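You operate a simulated robot arm through the tools that you are given. There is no shell and no other tool.

The job below is to be done with a simulated robot arm. You get a single attempt, and the scene is never put back.

JOB
Crank the laser line onto the datum notch, lock the column, switch off.
Fine: free the column first; the line shows while you crank.

Only the result counts: the job must be done as asked and must still hold three seconds after the hand-in. Knocking over, shifting, dropping, spilling or breaking anything else fails it.

ROBOT AND FRAMES
A 7-joint arm with a two-finger parallel gripper, fixed in place. Base frame: the origin is at the foot of the arm, x ahead of it, y to its left, z up. Units: m, degrees, N and s.
With the tool pointing down near the work surface it reaches from about 0.34 to 0.86 m from the base axis. Its first joint turns from -143.0 to 143.0 degrees. Payload 3 kg.
The TCP is the grasp point between the finger pads, 0.03 m short of the fingertips. In the tool frame z runs along the fingers and y along their closing line. The gripper opens to 0.094 m. The fingers are 0.028 m wide and 0.01 m thick; the gripper's body (0.05 by 0.096 m) begins 0.055 m behind the TCP.
Orientation is that of the tool frame in the base frame, as a unit quaternion [w, x, y, z]. With the fingers straight down and closing along the base's y, the tool's x points along the base's -x, its y along +y and its z along -z.

CONTROLS
- The arm moves only by the tool servo_tool. Its argument "steps" is a list of rows, each a list of 7 numbers: the finger opening in cm, from 0 to 9.4, then the shift along the tool's x, y, z in units of 150 mm (1.0 is 150 mm), then the turn, a rotation vector about the tool's x, y, z in units of 45 degrees (1.0 is 45 degrees). In form: [[hand, x, y, z, wx, wy, wz], ...]. A call has 1 to 20 rows; each row is the pose to reach, as a shift and turn from the pose commanded when the call began, along the tool's axes at that moment. A call with a number of a shift or a turn outside -1 to 1 is refused whole. A row lasts 0.2 s, in which the tool goes at most 0.05 m and 8.6 degrees; a call with a longer step from one row to the next is refused whole, and so is a gripper value outside its range. Where a pose cannot be reached the arm comes as near as it can. A force on the tool above 50 N (or 10 N above the force at the start of the call, whichever is more), or a blocked arm, ends the call early, and 0.2 s more pass. Each finger travels about 0.072 m/s and halts on what it meets, pressing with about 22 N; the grip force reading is that of the motor and also rises with nothing between the fingers. The clock runs only during rows and for 0.2 s after the last one: add rows that repeat a pose to give the fingers time. It gives the time, the measured TCP pose, the force on the tool (base axes), the opening and the grip force at its end, in the units of the frame above (readings bear some noise), with the torque about the TCP (base axes, N m) and any sound that the robot's microphone picked up.
- Cameras (640 x 400 px; columns grow to the right, rows downward): "scene" is fixed at [0.0422, -0.4911, 1.1028]; the picture's right is [0.46, -0.89, 0.00], its down [-0.22, -0.11, -0.97] and it looks along [0.86, 0.44, -0.24] (base axes); focal length 318 px, centre (320, 200). "wrist" rides on the gripper at [0.076, 0.014, -0.102] in the tool frame; the picture's right is [-0.18, 0.98, 0.00], its down [-0.75, -0.14, -0.64] and it looks along [-0.63, -0.12, 0.77] (tool axes); focal length 243 px, centre (320, 200). There is no depth. A picture from a camera that has moved, and an enlarged one, comes with that camera's place and axes in the base frame and with its lens. The place of the scene camera against the robot may be out by one fixed shift of up to 0.018 m in any direction.
- grab_frame(camera): a new picture of that camera. No time passes.
- inspect(camera, box): a new picture of the part [left, top, right, bottom] of that camera's present view, enlarged. No time passes.
- finish_job(): hands the job in; it is judged then, once.

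Places have to be worked out from the pictures, the camera data and where the tool is seen. Open the gripper and draw the arm clear of the work before you hand the job in, unless the task says otherwise.

The tools are called as name(argument=value, ...) on one line, values as JSON. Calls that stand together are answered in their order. servo_tool: Moves the arm, as the interface text tells. Its arguments: {"type":"object","properties":{"steps":{"type":"array","items":{"type":"array","items":{"type":"number"}}}},"required":["steps"]} The other tools are called the same way: grab_frame (camera) takes a picture; inspect (camera, box) takes an enlarged picture of a part of a camera's view; finish_job () hands the job in.

At the start:

```text
time_s: 0.0
tool_pos: [0.6157, -0.2284, 0.9909]
tcp_rot: [0.0, 0.0, 1.0, 0.0]
ft_force: [0.4, 0.3, 0.5]
torque: [-0.03, 0.02, 0.01]
width: 0.0939
finger_force: 0.1
```

scene: 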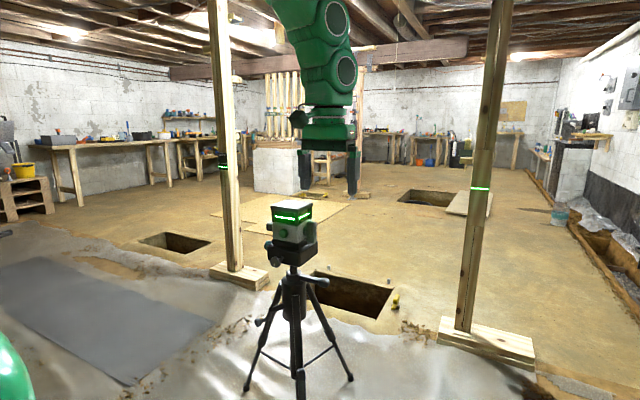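
wrist: 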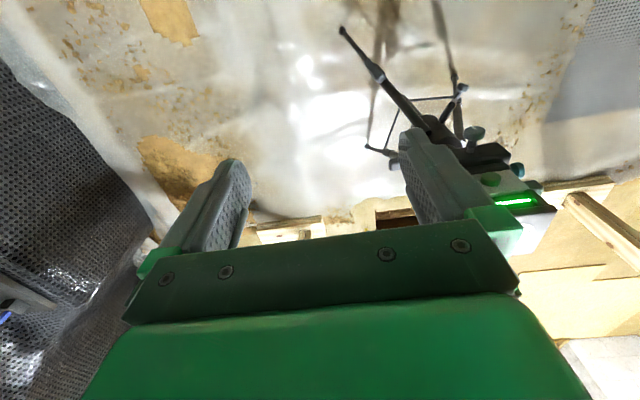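

I'll start by looking closely at the laser level, tripod and the posts in the scene view and the wrist view.

inspect(camera="scene", box=[240, 180, 350, 290])

inspect(camera="scene", box=[190, 110, 260, 210])

inspect(camera="scene", box=[440, 130, 520, 250])

inspect(camera="wrist", box=[330, 20, 570, 250])

inspect(camera="scene", box=[220, 260, 380, 400])

```text
3.64 times, centred on (295, 235) of scene
camera zoom: at [0.0422, -0.4911, 1.1028], right [0.46, -0.89, 0.0], down [-0.22, -0.11, -0.97], along [0.86, 0.44, -0.24], focal length 1155 px, centre (411, 73)
```

zoom: 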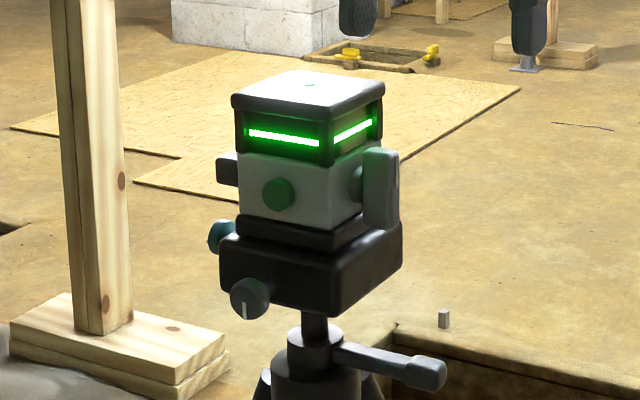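

```text
4.00 times, centred on (225, 160) of scene
camera zoom: at [0.0422, -0.4911, 1.1028], right [0.46, -0.89, 0.0], down [-0.22, -0.11, -0.97], along [0.86, 0.44, -0.24], focal length 1271 px, centre (700, 360)
```

zoom: 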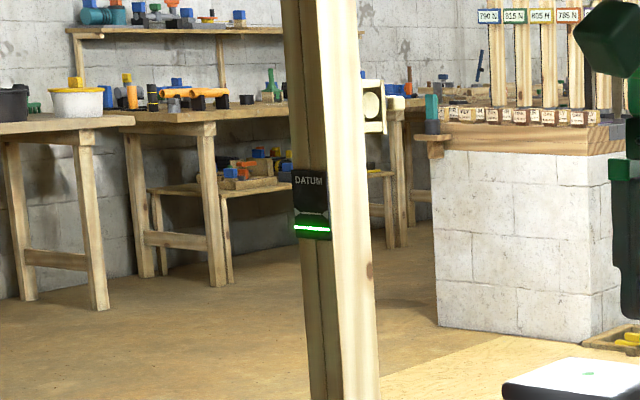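

```text
3.33 times, centred on (480, 190) of scene
camera zoom: at [0.0422, -0.4911, 1.1028], right [0.46, -0.89, 0.0], down [-0.22, -0.11, -0.97], along [0.86, 0.44, -0.24], focal length 1059 px, centre (-213, 233)
```

zoom: 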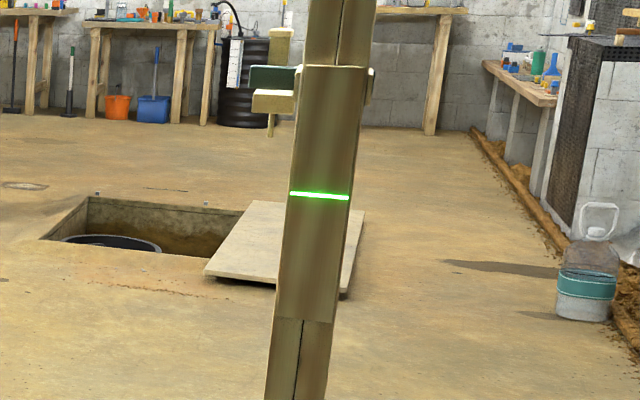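

```text
1.74 times, centred on (450, 135) of wrist
camera zoom: at [0.5405, -0.2119, 1.0922], right [0.18, 0.98, 0.0], down [0.75, -0.14, 0.64], along [0.63, -0.12, -0.77], focal length 422 px, centre (94, 313)
```

zoom: 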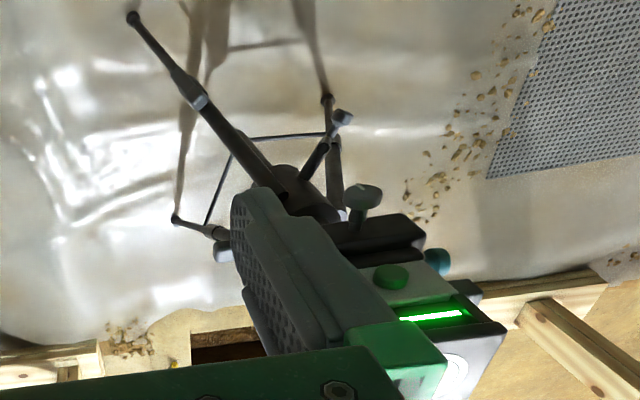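

```text
2.86 times, centred on (300, 330) of scene
camera zoom: at [0.0422, -0.4911, 1.1028], right [0.46, -0.89, 0.0], down [-0.22, -0.11, -0.97], along [0.86, 0.44, -0.24], focal length 908 px, centre (377, -171)
```

zoom: 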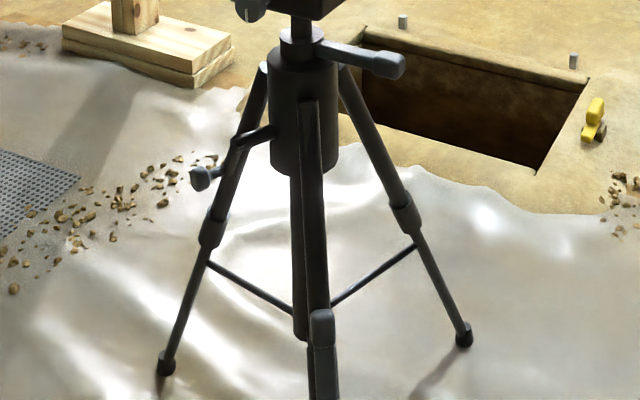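

The scene shows a tripod with a laser level: a clamp lever at the column collar, a small crank on the left of the hub, a green button on the head's front, and several other knobs. I'll retreat towards the base and a little left, which is away from the tripod, for a clearer wrist view.

servo_tool(steps=[[9.4, 0.3, 0, 0, 0, 0, 0], [9.4, 0.6, 0, 0, 0, 0, 0], [9.4, 0.9, 0, 0, 0, 0, 0], [9.4, 1.0, 0.25, 0, 0, 0, 0], [9.4, 1.0, 0.55, 0, 0, 0, 0], [9.4, 1.0, 0.85, 0, 0, 0, 0], [9.4, 1.0, 0.85, 0, 0, 0, 0]])

```text
time_s: 1.6
tool_pos: [0.4659, -0.1008, 0.9904]
tcp_rot: [0.0, 0.0, 1.0, 0.0]
ft_force: [0.5, -0.6, -0.2]
torque: [0.0, 0.02, -0.01]
width: 0.0939
finger_force: 0.2
```

The arm moved as commanded; now I look again with both cameras.

grab_frame(camera="wrist")

grab_frame(camera="scene")

```text
taken
camera wrist: at [0.3909, -0.0845, 1.0929], right [0.18, 0.98, 0.0], down [0.75, -0.14, 0.64], along [0.63, -0.12, -0.77], focal length 243 px, centre (320, 200)
```

wrist: 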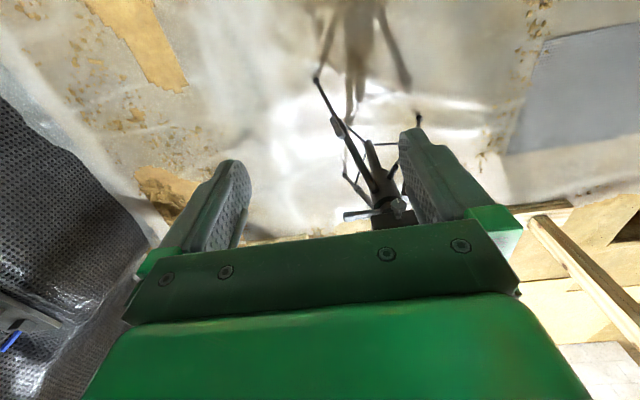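

```text
taken
```

scene: 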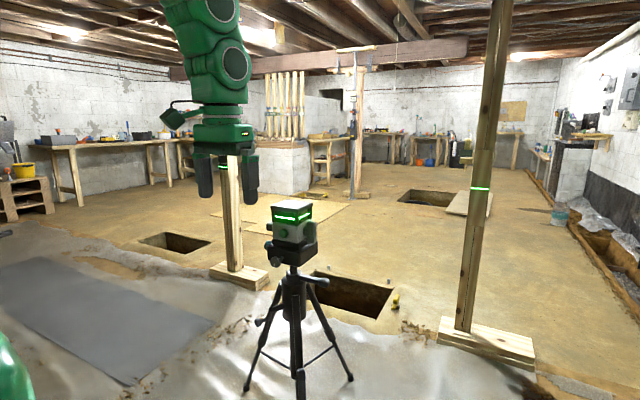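

The lever end triangulates to about (0.877, -0.095, 0.592), which puts the column axis near (0.87, 0.03). I zoom further into the datum plate, the head and the crank.

inspect(camera="scene", box=[212, 148, 236, 176])

inspect(camera="scene", box=[262, 196, 326, 244])

inspect(camera="scene", box=[262, 240, 342, 290])

inspect(camera="scene", box=[240, 280, 320, 340])

inspect(camera="wrist", box=[310, 60, 430, 240])

```text
14.29 times, centred on (224, 162) of scene
camera zoom: at [0.0422, -0.4911, 1.1028], right [0.46, -0.89, 0.0], down [-0.22, -0.11, -0.97], along [0.86, 0.44, -0.24], focal length 4539 px, centre (1691, 743)
```

zoom: 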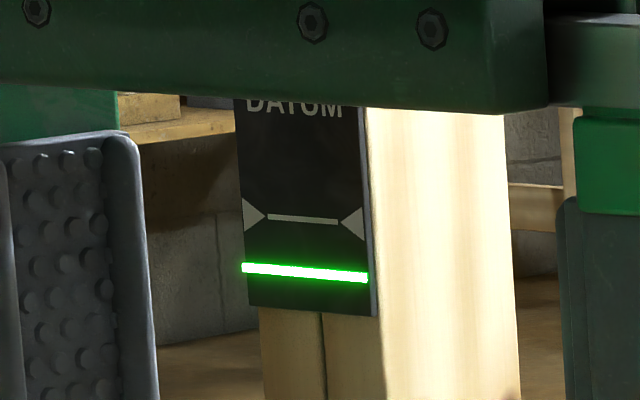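

```text
8.33 times, centred on (294, 220) of scene
camera zoom: at [0.0422, -0.4911, 1.1028], right [0.46, -0.89, 0.0], down [-0.22, -0.11, -0.97], along [0.86, 0.44, -0.24], focal length 2648 px, centre (537, 33)
```

zoom: 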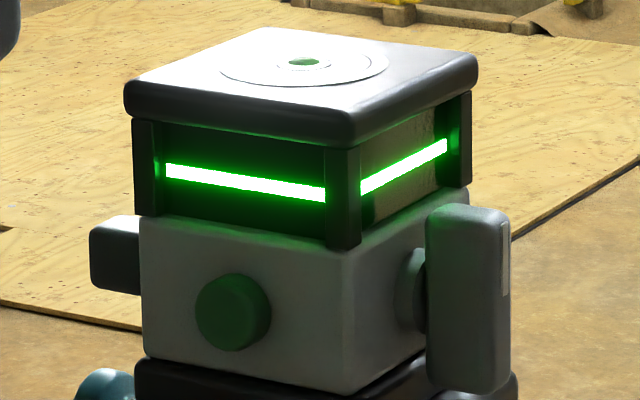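

```text
8.00 times, centred on (302, 265) of scene
camera zoom: at [0.0422, -0.4911, 1.1028], right [0.46, -0.89, 0.0], down [-0.22, -0.11, -0.97], along [0.86, 0.44, -0.24], focal length 2542 px, centre (464, -320)
```

zoom: 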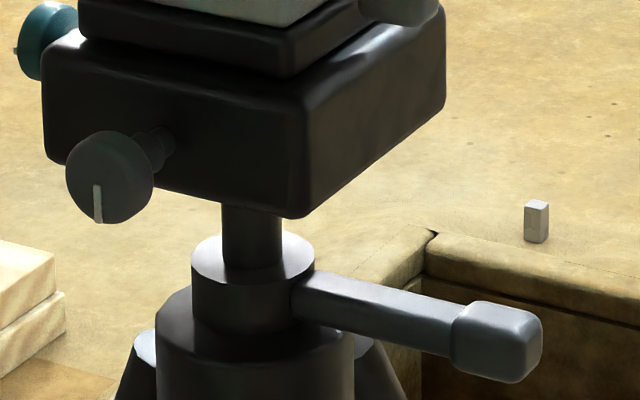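

```text
6.67 times, centred on (280, 310) of scene
camera zoom: at [0.0422, -0.4911, 1.1028], right [0.46, -0.89, 0.0], down [-0.22, -0.11, -0.97], along [0.86, 0.44, -0.24], focal length 2118 px, centre (587, -533)
```

zoom: 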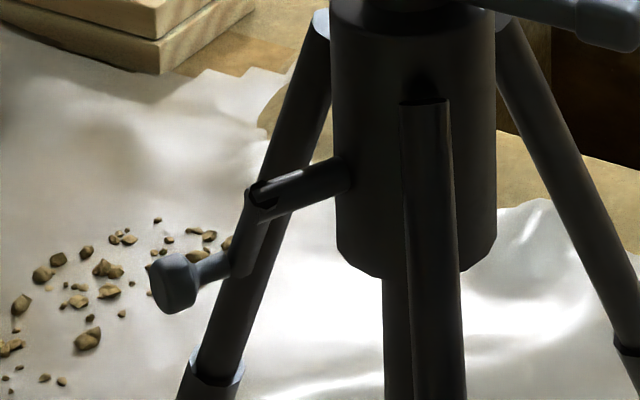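

```text
2.22 times, centred on (370, 150) of wrist
camera zoom: at [0.3909, -0.0845, 1.0929], right [0.18, 0.98, 0.0], down [0.75, -0.14, 0.64], along [0.63, -0.12, -0.77], focal length 539 px, centre (209, 311)
```

zoom: 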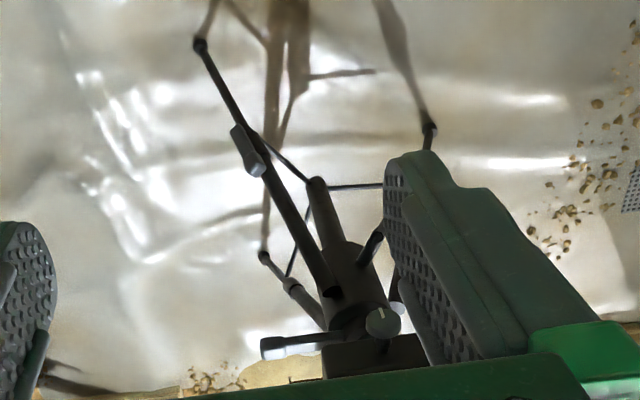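

The datum plate shows the laser line below the notch, so the column has to go up. The crank sits on the hub's robot-left side and the clamp lever points along -y. I'll tilt the tool forward 45° and lower it in free space in front of the tripod, so the wrist camera looks at it horizontally.

servo_tool(steps=[[9.4, 0, 0.1, 0.15, 0, -0.17, 0], [9.4, 0, 0.2, 0.3, 0, -0.34, 0], [9.4, 0, 0.3, 0.45, 0, -0.51, 0], [9.4, 0, 0.4, 0.6, 0, -0.68, 0], [9.4, 0, 0.5, 0.75, 0, -0.85, 0], [9.4, 0, 0.6, 0.9, 0, -1.0, 0], [9.4, 0, 0.67, 1.0, 0, -1.0, 0], [9.4, 0, 0.67, 1.0, 0, -1.0, 0]])

```text
time_s: 3.4
tool_pos: [0.6353, -0.0026, 0.8591]
tcp_rot: [0.383, -0.001, 0.924, 0.0]
ft_force: [0.3, 0.0, 0.0]
torque: [0.01, 0.0, 0.0]
width: 0.0941
finger_force: 0.1
out of reach, approached as far as the arm can: row 3, 4, 5, 6, 7, 8
```

The arm stopped at (0.635, -0.003, 0.859), short of the asked pose but still well in front of the head. I check the views from here.

grab_frame(camera="wrist")

grab_frame(camera="scene")

```text
taken
camera wrist: at [0.5089, 0.013, 0.8781], right [0.13, 0.98, 0.13], down [0.08, -0.14, 0.99], along [0.99, -0.12, -0.1], focal length 243 px, centre (320, 200)
```

wrist: 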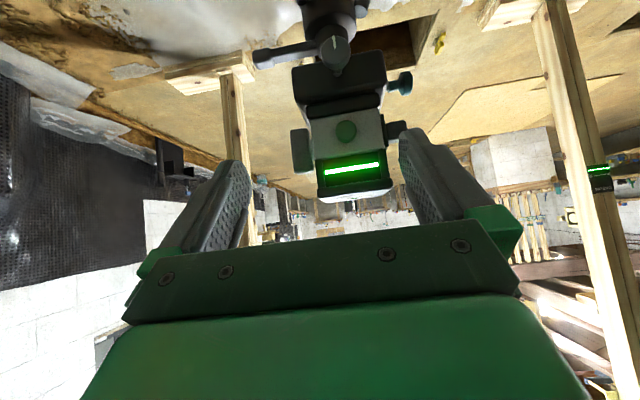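

```text
taken
```

scene: 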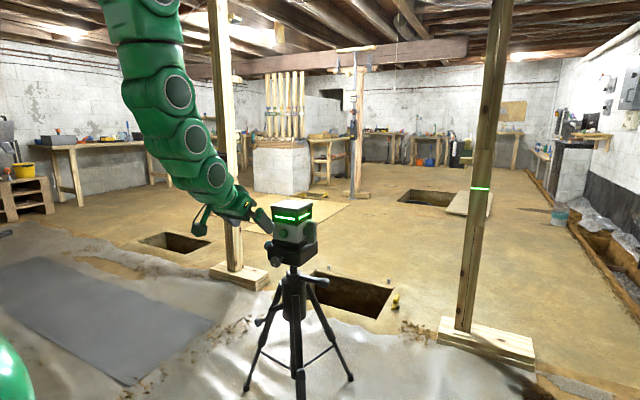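

This gives a good front view (upside down) of the head. I zoom in on the head, collar, and datum plate.

inspect(camera="wrist", box=[270, 70, 420, 210])

inspect(camera="wrist", box=[240, 0, 420, 110])

inspect(camera="wrist", box=[570, 150, 630, 200])

```text
2.86 times, centred on (345, 140) of wrist
camera zoom: at [0.5089, 0.013, 0.8781], right [0.13, 0.98, 0.13], down [0.08, -0.14, 0.99], along [0.99, -0.12, -0.1], focal length 693 px, centre (249, 371)
```

zoom: 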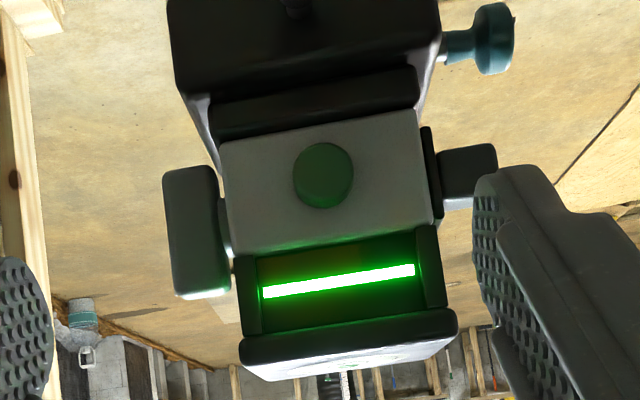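

```text
3.56 times, centred on (330, 55) of wrist
camera zoom: at [0.5089, 0.013, 0.8781], right [0.13, 0.98, 0.13], down [0.08, -0.14, 0.99], along [0.99, -0.12, -0.1], focal length 863 px, centre (284, 716)
```

zoom: 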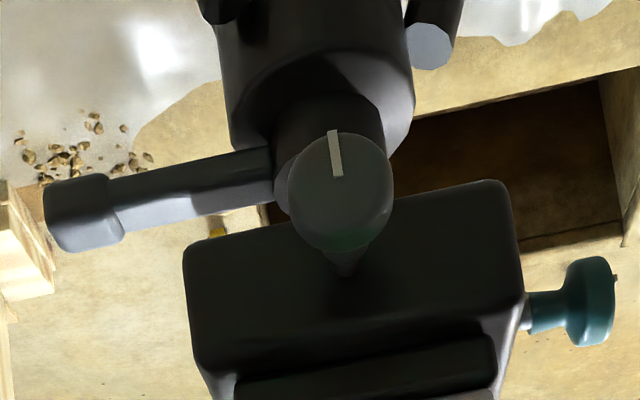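

```text
8.00 times, centred on (600, 175) of wrist
camera zoom: at [0.5089, 0.013, 0.8781], right [0.13, 0.98, 0.13], down [0.08, -0.14, 0.99], along [0.99, -0.12, -0.1], focal length 1941 px, centre (-1920, 400)
```

zoom: 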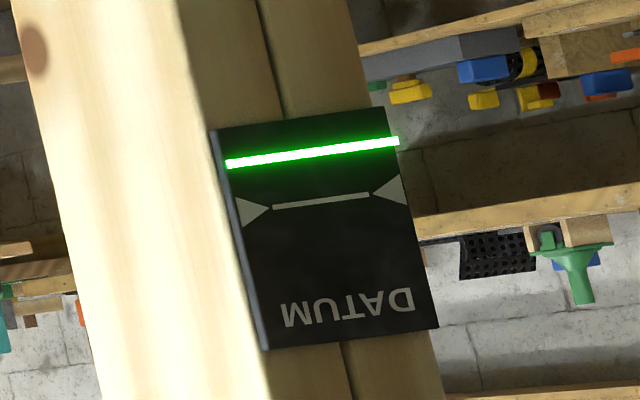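

The button is at about (0.797, 0.020, 0.771), the column axis near (0.86, 0.02), and the lever end near (0.867, -0.095, 0.602). Next I lower the tool straight down in front of the tripod to view the crank.

servo_tool(steps=[[9.4, 0.2, 0.05, 0.17, 0, 0, 0], [9.4, 0.4, 0.1, 0.33, 0, 0, 0], [9.4, 0.6, 0.2, 0.5, 0, 0, 0], [9.4, 0.8, 0.3, 0.66, 0, 0, 0], [9.4, 1.0, 0.4, 0.82, 0, 0, 0], [9.4, 1.0, 0.4, 0.82, 0, 0, 0]])

grab_frame(camera="wrist")

grab_frame(camera="scene")

```text
time_s: 4.8
tool_pos: [0.6158, 0.0546, 0.6706]
tcp_rot: [0.383, -0.001, 0.924, 0.0]
ft_force: [0.1, 0.1, 0.1]
torque: [-0.02, 0.02, -0.02]
width: 0.0937
finger_force: 0.1
out of reach, approached as far as the arm can: row 1, 2
```

```text
taken
camera wrist: at [0.4908, 0.0703, 0.689], right [0.13, 0.98, 0.13], down [0.08, -0.14, 0.99], along [0.99, -0.12, -0.1], focal length 243 px, centre (320, 200)
```

wrist: 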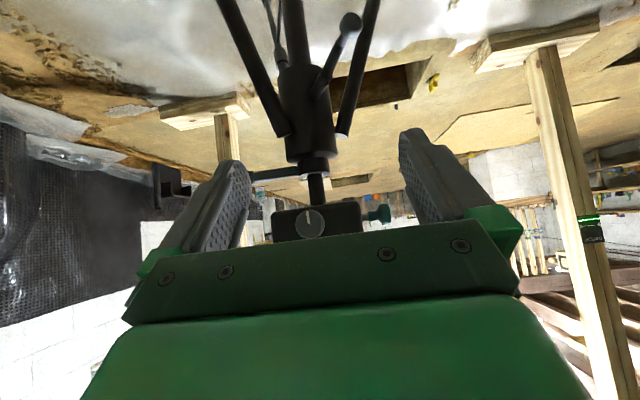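

```text
taken
```

scene: 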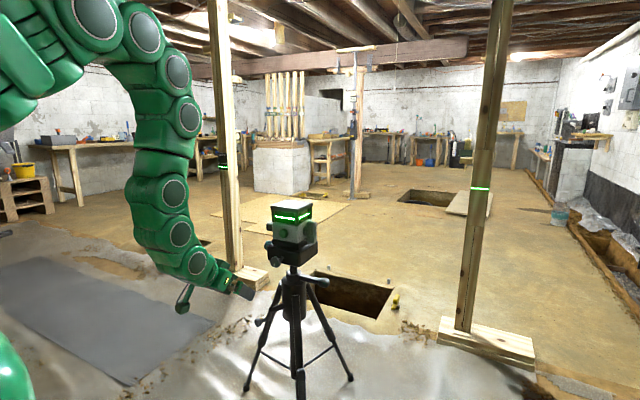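

inspect(camera="wrist", box=[230, 0, 400, 110])

inspect(camera="wrist", box=[230, 110, 400, 240])

inspect(camera="wrist", box=[570, 200, 620, 250])

```text
3.64 times, centred on (315, 55) of wrist
camera zoom: at [0.4908, 0.0703, 0.689], right [0.13, 0.98, 0.13], down [0.08, -0.14, 0.99], along [0.99, -0.12, -0.1], focal length 882 px, centre (338, 727)
```

zoom: 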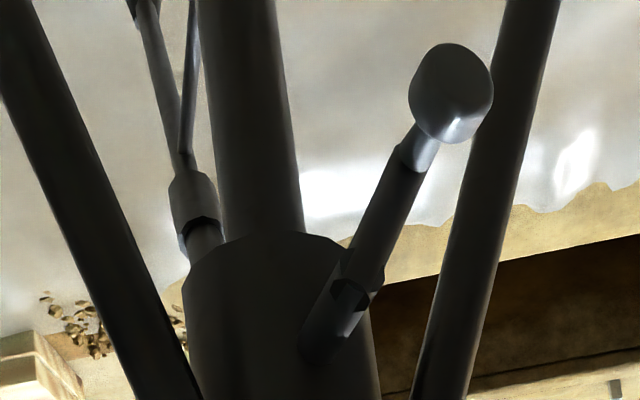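

```text
3.08 times, centred on (315, 175) of wrist
camera zoom: at [0.4908, 0.0703, 0.689], right [0.13, 0.98, 0.13], down [0.08, -0.14, 0.99], along [0.99, -0.12, -0.1], focal length 746 px, centre (335, 277)
```

zoom: 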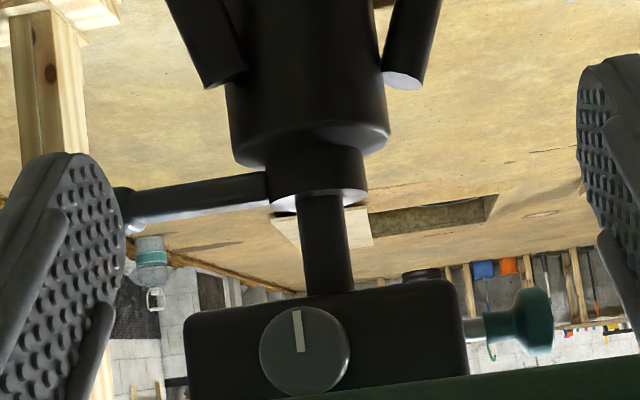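

```text
8.00 times, centred on (595, 225) of wrist
camera zoom: at [0.4908, 0.0703, 0.689], right [0.13, 0.98, 0.13], down [0.08, -0.14, 0.99], along [0.99, -0.12, -0.1], focal length 1941 px, centre (-1880, 0)
```

zoom: 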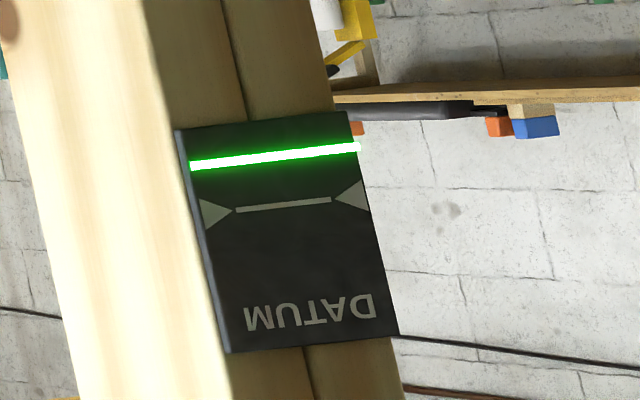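

The crank axis seems to run from the column at about (0.86, 0.02, 0.508) toward azimuth ~150°, with arm radius ~0.06 and the knob near (0.765, 0.10, 0.455). The line on the plate is roughly 25 mm too low. First comes the clamp lever, so I move sideways to its -y side, staying in front of the tripod.

servo_tool(steps=[[9.4, -0.05, -0.25, -0.04, 0, 0, 0], [9.4, -0.1, -0.5, -0.08, 0, 0, 0], [9.4, -0.13, -0.75, -0.1, 0, 0, 0], [9.4, -0.16, -1.0, -0.12, 0, 0, 0], [9.4, -0.16, -1.0, -0.12, 0, 0, 0]])

```text
time_s: 6.0
tool_pos: [0.6216, -0.0946, 0.7002]
tcp_rot: [0.383, 0.0, 0.924, 0.0]
ft_force: [0.1, 0.4, 0.0]
torque: [0.0, -0.01, -0.02]
width: 0.0938
finger_force: 0.1
```

At (0.622, -0.095, 0.700). Now I turn the tool 45° about the vertical so it points toward the lever from the front-right, and shift to (0.70, -0.235, 0.70).

servo_tool(steps=[[9.4, -0.06, -0.16, 0.06, -0.118, 0, -0.118], [9.4, -0.12, -0.32, 0.12, -0.236, 0, -0.236], [9.4, -0.18, -0.48, 0.18, -0.354, 0, -0.354], [9.4, -0.25, -0.64, 0.25, -0.471, 0, -0.471], [9.4, -0.31, -0.8, 0.31, -0.589, 0, -0.589], [9.4, -0.37, -0.933, 0.37, -0.707, 0, -0.707], [9.4, -0.37, -0.933, 0.37, -0.707, 0, -0.707]])

grab_frame(camera="wrist")

grab_frame(camera="scene")

```text
time_s: 7.6
tool_pos: [0.7002, -0.2345, 0.6995]
tcp_rot: [0.354, -0.354, 0.853, 0.147]
ft_force: [-0.4, 0.4, -1.1]
torque: [0.01, -0.02, -0.01]
width: 0.094
finger_force: 0.0
```

```text
taken
camera wrist: at [0.6009, -0.3122, 0.7171], right [-0.6, 0.79, 0.13], down [0.16, -0.04, 0.99], along [0.78, 0.62, -0.1], focal length 243 px, centre (320, 200)
```

wrist: 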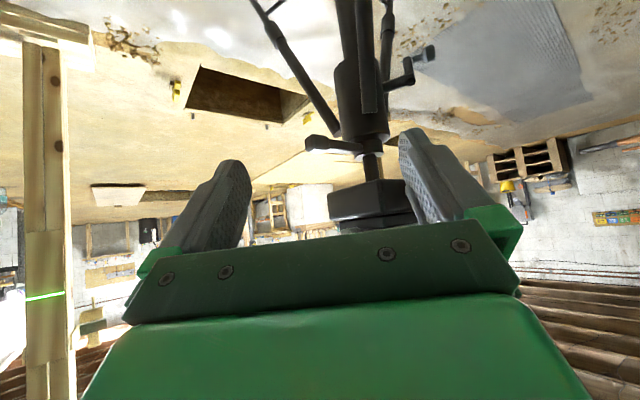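

```text
taken
```

scene: 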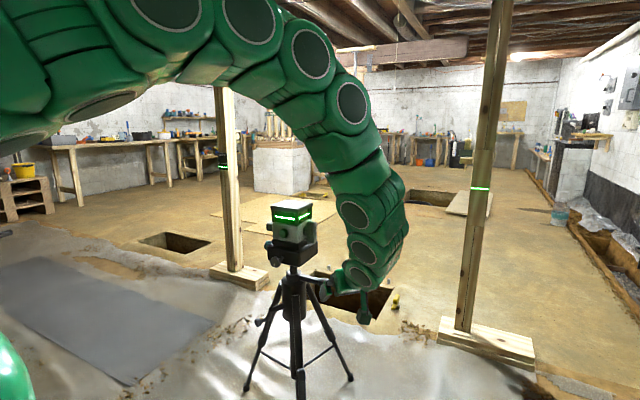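

The lever and crank are visible from this side. I zoom in on both.

inspect(camera="wrist", box=[290, 90, 420, 180])

inspect(camera="wrist", box=[320, 20, 450, 120])

```text
4.44 times, centred on (355, 135) of wrist
camera zoom: at [0.6009, -0.3122, 0.7171], right [-0.6, 0.79, 0.13], down [0.16, -0.04, 0.99], along [0.78, 0.62, -0.1], focal length 1078 px, centre (164, 489)
```

zoom: 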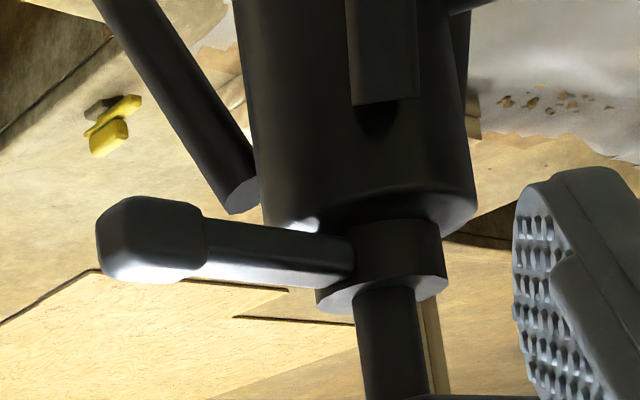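

```text
4.00 times, centred on (385, 70) of wrist
camera zoom: at [0.6009, -0.3122, 0.7171], right [-0.6, 0.79, 0.13], down [0.16, -0.04, 0.99], along [0.78, 0.62, -0.1], focal length 970 px, centre (60, 720)
```

zoom: 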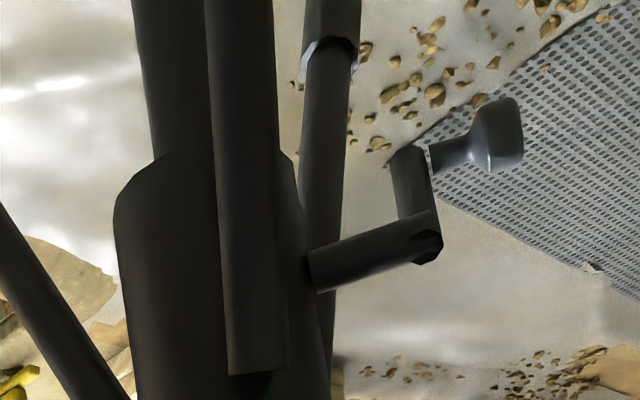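

From two wrist views the lever's end block is at (0.869, -0.091, 0.600) and the column axis at about (0.863, 0.020). I narrow the opening to 5.5 cm and go to a standoff 10 cm short of the block along the tool axis.

servo_tool(steps=[[8.5, -0.15, -0.03, 0.15, 0, 0, 0], [7.5, -0.3, -0.06, 0.3, 0, 0, 0], [6.5, -0.43, -0.09, 0.5, 0, 0, 0], [5.5, -0.573, -0.12, 0.7, 0, 0, 0], [5.5, -0.573, -0.12, 0.847, 0, 0, 0], [5.5, -0.573, -0.12, 0.847, 0, 0, 0]])

grab_frame(camera="wrist")

inspect(camera="wrist", box=[220, 80, 430, 240])

inspect(camera="scene", box=[250, 190, 410, 310])

```text
time_s: 9.0
tool_pos: [0.8194, -0.1402, 0.669]
tcp_rot: [0.354, -0.354, 0.853, 0.147]
ft_force: [0.5, 0.0, 0.1]
torque: [0.0, 0.0, 0.02]
width: 0.0549
finger_force: 0.0
```

```text
taken
camera wrist: at [0.721, -0.2192, 0.6877], right [-0.6, 0.79, 0.13], down [0.16, -0.04, 0.99], along [0.78, 0.62, -0.1], focal length 243 px, centre (320, 200)
```

wrist: 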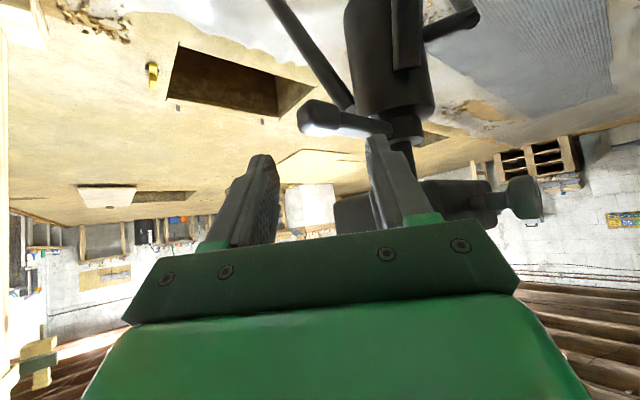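

```text
2.50 times, centred on (325, 160) of wrist
camera zoom: at [0.721, -0.2192, 0.6877], right [-0.6, 0.79, 0.13], down [0.16, -0.04, 0.99], along [0.78, 0.62, -0.1], focal length 606 px, centre (308, 300)
```

zoom: 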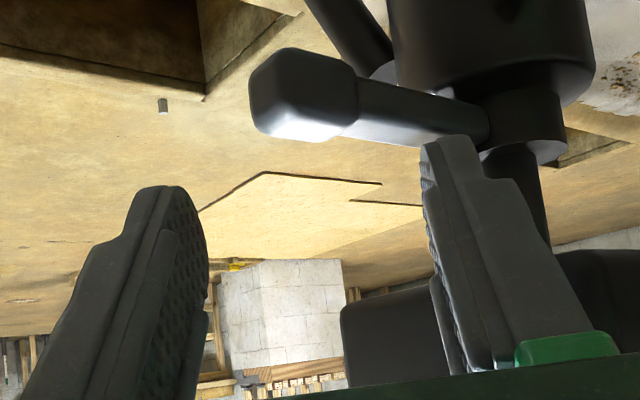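

```text
3.33 times, centred on (330, 250) of scene
camera zoom: at [0.0422, -0.4911, 1.1028], right [0.46, -0.89, 0.0], down [-0.22, -0.11, -0.97], along [0.86, 0.44, -0.24], focal length 1059 px, centre (287, 33)
```

zoom: 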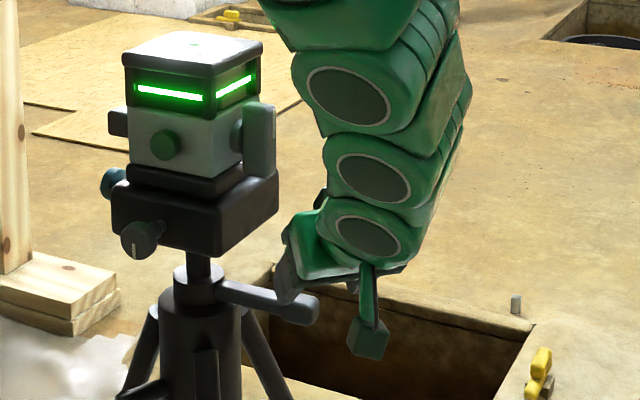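

The lever position is confirmed at about (0.867, -0.092, 0.600). To straddle it properly I'll rotate the tool steeper, with the closing line nearly along x and the camera side kept away from the tripod, backing off slightly while I do it.

servo_tool(steps=[[5.5, -0.034, -0.191, -0.163, 0, 0, 0], [5.5, -0.034, -0.191, -0.163, -0.057, 0.0515, -0.168], [5.5, -0.034, -0.191, -0.163, -0.114, 0.103, -0.337], [5.5, -0.034, -0.191, -0.163, -0.172, 0.1545, -0.505], [5.5, -0.034, -0.191, -0.163, -0.229, 0.206, -0.673], [5.5, -0.034, -0.191, -0.163, -0.286, 0.2575, -0.8415], [5.5, -0.034, -0.191, -0.163, -0.286, 0.2575, -0.8415]])

grab_frame(camera="wrist")

inspect(camera="scene", box=[250, 190, 410, 310])

```text
time_s: 10.6
tool_pos: [0.8316, -0.1708, 0.6907]
tcp_rot: [0.254, -0.66, 0.702, 0.082]
ft_force: [1.2, 0.7, 0.4]
torque: [0.03, 0.02, 0.02]
width: 0.055
finger_force: 0.0
```

```text
taken
camera wrist: at [0.7925, -0.2815, 0.7396], right [-0.95, 0.28, -0.13], down [-0.02, 0.36, 0.93], along [0.3, 0.89, -0.34], focal length 243 px, centre (320, 200)
```

wrist: 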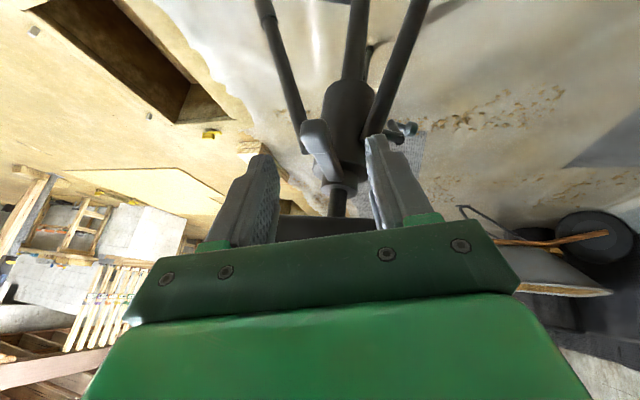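

```text
3.33 times, centred on (330, 250) of scene
camera zoom: at [0.0422, -0.4911, 1.1028], right [0.46, -0.89, 0.0], down [-0.22, -0.11, -0.97], along [0.86, 0.44, -0.24], focal length 1059 px, centre (287, 33)
```

zoom: 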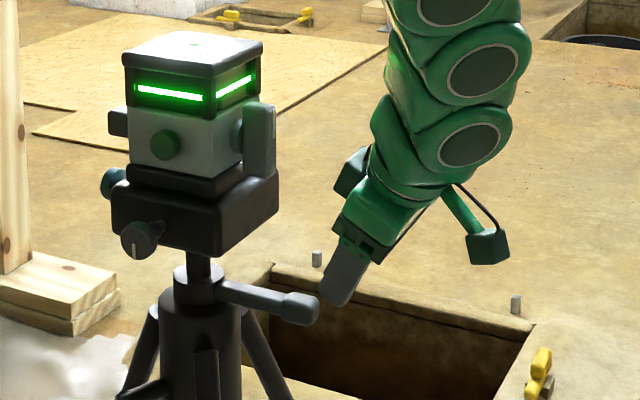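

The tool now points down at the lever with the fingers either side of it. I zoom in to check alignment of the lever between the fingers.

inspect(camera="wrist", box=[230, 90, 430, 230])

inspect(camera="scene", box=[320, 210, 390, 270])

```text
2.86 times, centred on (330, 160) of wrist
camera zoom: at [0.7925, -0.2815, 0.7396], right [-0.95, 0.28, -0.13], down [-0.02, 0.36, 0.93], along [0.3, 0.89, -0.34], focal length 693 px, centre (291, 314)
```

zoom: 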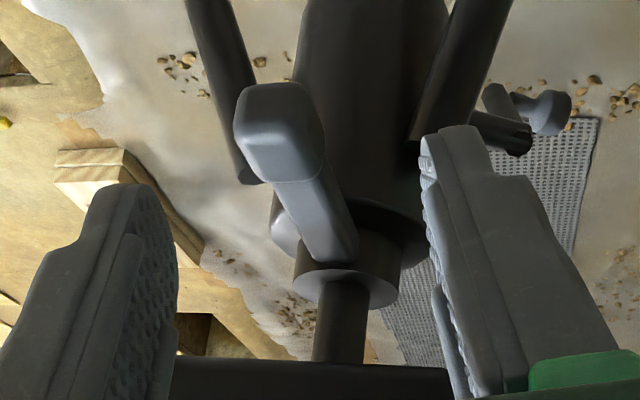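

```text
6.67 times, centred on (355, 240) of scene
camera zoom: at [0.0422, -0.4911, 1.1028], right [0.46, -0.89, 0.0], down [-0.22, -0.11, -0.97], along [0.86, 0.44, -0.24], focal length 2118 px, centre (87, -67)
```

zoom: 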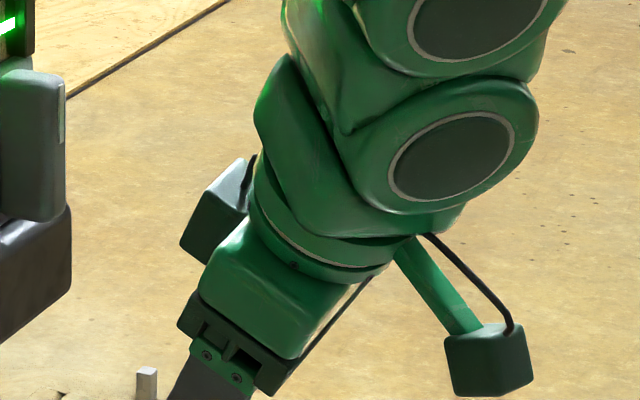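

Another view puts the lever end block at (0.871, -0.091, 0.600). I move in along the tool axis to straddle it at (0.870, -0.097, 0.598), with a 6 cm opening.

servo_tool(steps=[[6.0, -0.148, -0.054, 0.15, 0, 0, 0], [6.0, -0.148, -0.054, 0.35, 0, 0, 0], [6.0, -0.148, -0.054, 0.55, 0, 0, 0], [6.0, -0.148, -0.054, 0.7, 0, 0, 0], [6.0, -0.148, -0.054, 0.815, 0, 0, 0], [6.0, -0.148, -0.054, 0.815, 0, 0, 0]])

inspect(camera="wrist", box=[220, 80, 430, 240])

inspect(camera="scene", box=[250, 190, 410, 310])

```text
time_s: 12.0
tool_pos: [0.8697, -0.0957, 0.5972]
tcp_rot: [0.254, -0.66, 0.703, 0.082]
ft_force: [-0.4, -0.8, 0.1]
torque: [0.02, -0.01, 0.01]
width: 0.06
finger_force: 0.1
```

```text
2.50 times, centred on (325, 160) of wrist
camera zoom: at [0.8302, -0.2064, 0.6468], right [-0.95, 0.28, -0.13], down [-0.02, 0.36, 0.93], along [0.31, 0.89, -0.34], focal length 606 px, centre (308, 300)
```

zoom: 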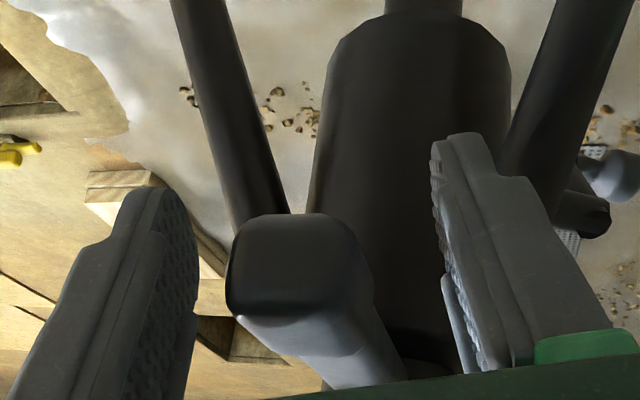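

```text
3.33 times, centred on (330, 250) of scene
camera zoom: at [0.0422, -0.4911, 1.1028], right [0.46, -0.89, 0.0], down [-0.22, -0.11, -0.97], along [0.86, 0.44, -0.24], focal length 1059 px, centre (287, 33)
```

zoom: 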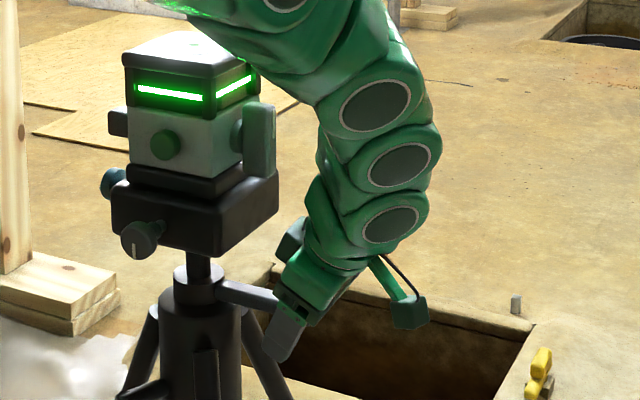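

The block sits centred between the fingers with no contact. I check the whole arm's clearance from the head before trying the lever.

grab_frame(camera="scene")

```text
taken
```

scene: 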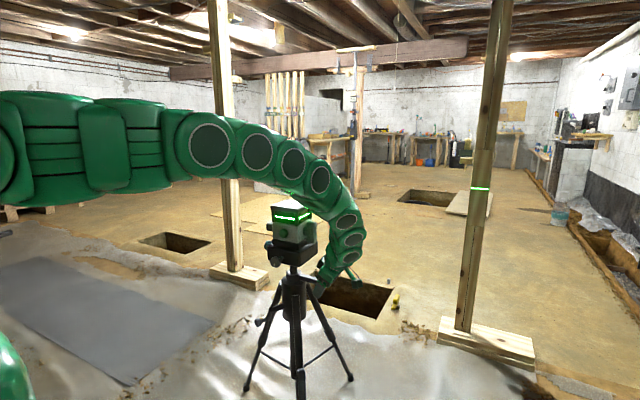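

The arm passes well clear of the head. I narrow the fingers to 4 cm around the block and nudge it 9 mm toward -x, watching the force.

servo_tool(steps=[[4.0, 0, 0, 0, 0, 0, 0], [4.0, 0, 0, 0, 0, 0, 0], [4.0, 0, 0.029, -0.0075, 0, 0, 0], [4.0, 0, 0.058, -0.015, 0, 0, 0], [4.0, 0, 0.058, -0.015, 0, 0, 0]])

```text
time_s: 13.2
tool_pos: [0.8604, -0.0968, 0.5982]
tcp_rot: [0.255, -0.66, 0.702, 0.081]
ft_force: [-0.8, -0.5, -0.2]
torque: [0.02, 0.02, 0.03]
width: 0.0404
finger_force: 0.2
```

inspect(camera="wrist", box=[220, 80, 430, 240])

```text
2.50 times, centred on (325, 160) of wrist
camera zoom: at [0.8216, -0.2074, 0.6467], right [-0.95, 0.28, -0.13], down [-0.02, 0.36, 0.93], along [0.31, 0.89, -0.34], focal length 606 px, centre (308, 300)
```

zoom: 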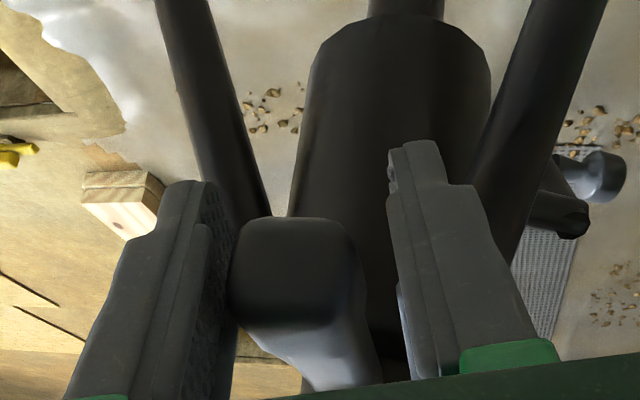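

The rear finger is now about to touch the lever's far side with no force yet. I continue toward -x in small increments.

servo_tool(steps=[[4.0, 0, 0.016, -0.004, 0, 0, 0], [4.0, 0, 0.032, -0.008, 0, 0, 0], [4.0, 0, 0.032, -0.008, 0, 0, 0]])

```text
time_s: 14.0
tool_pos: [0.8547, -0.0979, 0.598]
tcp_rot: [0.254, -0.66, 0.702, 0.081]
ft_force: [-0.1, -0.7, 0.2]
torque: [0.01, 0.0, -0.04]
width: 0.0401
finger_force: 0.1
```

servo_tool(steps=[[4.0, 0, 0.016, -0.004, 0, 0, 0], [4.0, 0, 0.032, -0.008, 0, 0, 0], [4.0, 0, 0.032, -0.008, 0, 0, 0]])

inspect(camera="wrist", box=[220, 80, 430, 240])

```text
time_s: 14.8
tool_pos: [0.8504, -0.0978, 0.598]
tcp_rot: [0.254, -0.66, 0.702, 0.082]
ft_force: [0.4, -0.3, 0.5]
torque: [0.01, 0.03, -0.03]
width: 0.0404
finger_force: 0.2
```

```text
2.50 times, centred on (325, 160) of wrist
camera zoom: at [0.812, -0.2079, 0.6468], right [-0.95, 0.28, -0.13], down [-0.02, 0.36, 0.93], along [0.31, 0.89, -0.34], focal length 606 px, centre (308, 300)
```

zoom: 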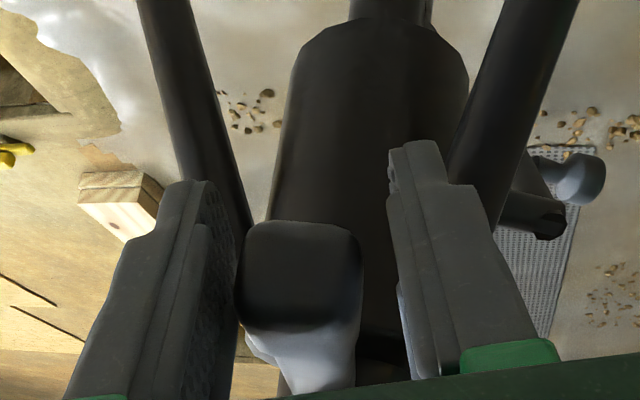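

The lever is following the finger toward -x with practically no force, so it does swing this way. I continue along the arc about the column axis, turning the tool with it, for another 21°.

servo_tool(steps=[[4.0, -0.0142, 0.0939, -0.0166, 0.0723, 0.0344, 0.1333], [4.0, -0.0385, 0.1866, -0.0273, 0.1447, 0.0688, 0.2666], [4.0, -0.0726, 0.2767, -0.0321, 0.217, 0.1033, 0.3999], [4.0, -0.0726, 0.2767, -0.0321, 0.217, 0.1033, 0.3999]])

inspect(camera="wrist", box=[220, 80, 430, 240])

inspect(camera="scene", box=[250, 190, 410, 310])

```text
time_s: 15.8
tool_pos: [0.8104, -0.0841, 0.5968]
tcp_rot: [0.265, -0.521, 0.811, 0.034]
ft_force: [-0.3, -0.6, 0.6]
torque: [0.02, 0.0, -0.03]
width: 0.0403
finger_force: 0.2
```

```text
2.50 times, centred on (325, 160) of wrist
camera zoom: at [0.7327, -0.1732, 0.6462], right [-0.79, 0.6, -0.13], down [0.11, 0.35, 0.93], along [0.61, 0.72, -0.34], focal length 606 px, centre (308, 300)
```

zoom: 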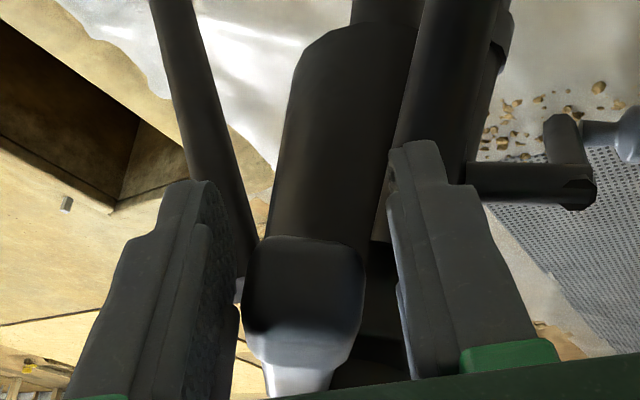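

```text
3.33 times, centred on (330, 250) of scene
camera zoom: at [0.0422, -0.4911, 1.1028], right [0.46, -0.89, 0.0], down [-0.22, -0.11, -0.97], along [0.86, 0.44, -0.24], focal length 1059 px, centre (287, 33)
```

zoom: 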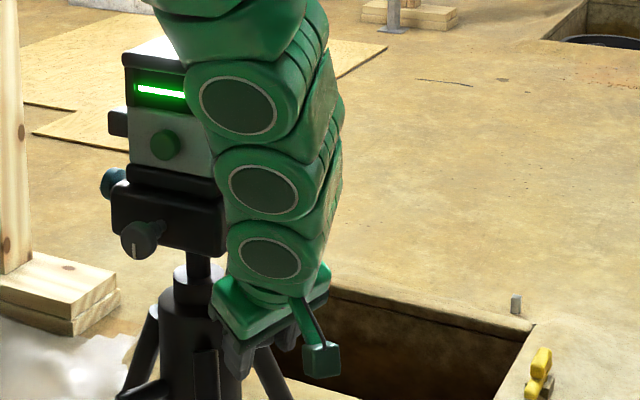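

The lever follows with no resistance (about 28° now). I continue 21° more, leaning the tool outward slightly to keep the wrist away from the platform corner.

servo_tool(steps=[[4.0, -0.0027, 0.0953, -0.0232, 0.0723, -0.0356, 0.1333], [4.0, -0.0165, 0.1926, -0.0409, 0.1447, -0.0712, 0.2666], [4.0, -0.0439, 0.2891, -0.051, 0.217, -0.1067, 0.3999], [4.0, -0.0439, 0.2891, -0.051, 0.217, -0.1067, 0.3999]])

inspect(camera="wrist", box=[220, 80, 430, 240])

inspect(camera="scene", box=[240, 180, 400, 300])

```text
time_s: 16.8
tool_pos: [0.7737, -0.0621, 0.5998]
tcp_rot: [0.335, -0.359, 0.871, 0.027]
ft_force: [11.8, -23.3, 15.1]
torque: [0.12, -0.21, -0.38]
width: 0.056
finger_force: 13.8
```

```text
2.50 times, centred on (325, 160) of wrist
camera zoom: at [0.667, -0.1271, 0.6301], right [-0.54, 0.84, -0.08], down [0.12, 0.17, 0.98], along [0.83, 0.52, -0.19], focal length 606 px, centre (308, 300)
```

zoom: 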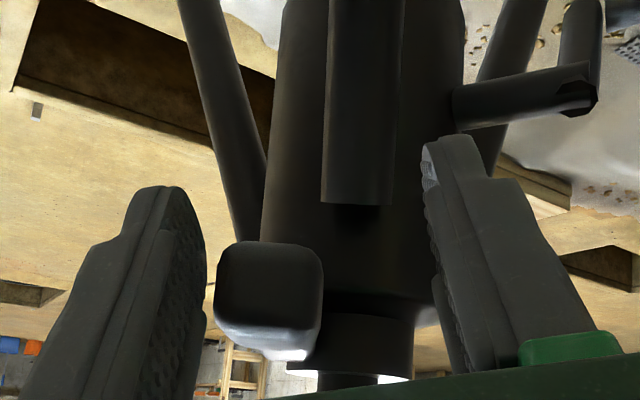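

```text
3.33 times, centred on (320, 240) of scene
camera zoom: at [0.0422, -0.4911, 1.1028], right [0.46, -0.89, 0.0], down [-0.22, -0.11, -0.97], along [0.86, 0.44, -0.24], focal length 1059 px, centre (320, 67)
```

zoom: 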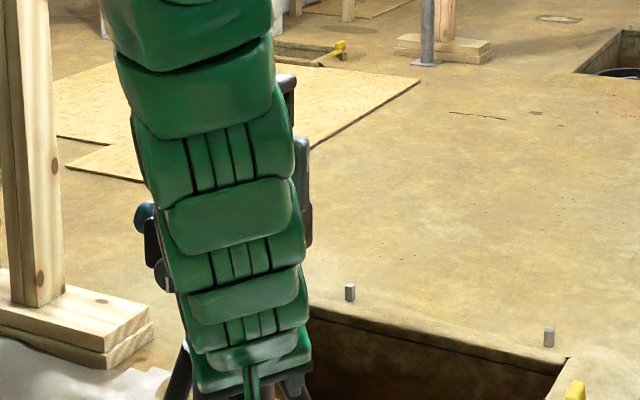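

The lever reached a stop: 30 N built up and the rear finger was pushed open. I back off at once toward the -y_t side to relieve the load.

servo_tool(steps=[[5.6, 0, -0.06, 0, 0, 0, 0], [6.0, 0, -0.12, 0, 0, 0, 0], [6.0, 0, -0.12, 0, 0, 0, 0]])

grab_frame(camera="wrist")

inspect(camera="wrist", box=[220, 80, 430, 240])

grab_frame(camera="scene")

```text
time_s: 17.6
tool_pos: [0.7832, -0.076, 0.6028]
tcp_rot: [0.334, -0.362, 0.87, 0.027]
ft_force: [0.4, -0.3, 0.6]
torque: [0.0, -0.02, -0.01]
width: 0.0598
finger_force: 0.1
```

```text
taken
camera wrist: at [0.6776, -0.1391, 0.633], right [-0.54, 0.84, -0.08], down [0.12, 0.17, 0.98], along [0.83, 0.52, -0.19], focal length 243 px, centre (320, 200)
```

wrist: 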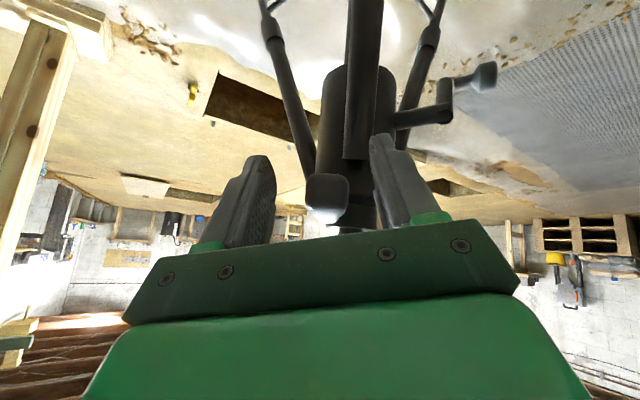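

```text
2.50 times, centred on (325, 160) of wrist
camera zoom: at [0.6776, -0.1391, 0.633], right [-0.54, 0.84, -0.08], down [0.12, 0.17, 0.98], along [0.83, 0.52, -0.19], focal length 606 px, centre (308, 300)
```

zoom: 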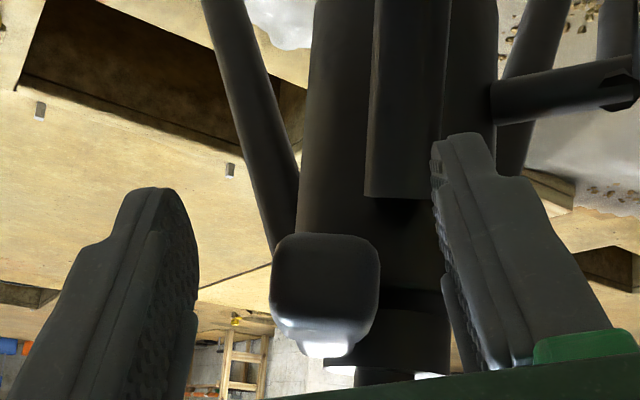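

```text
taken
```

scene: 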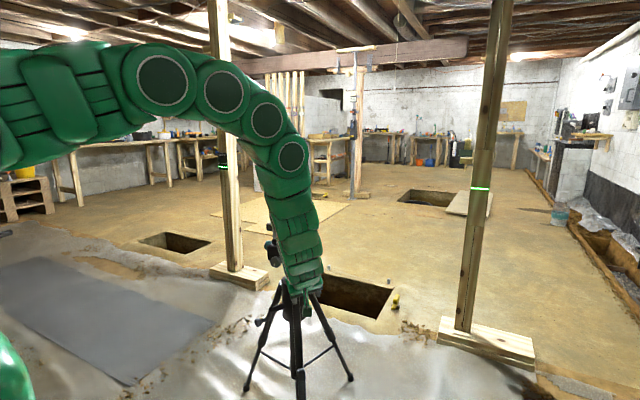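

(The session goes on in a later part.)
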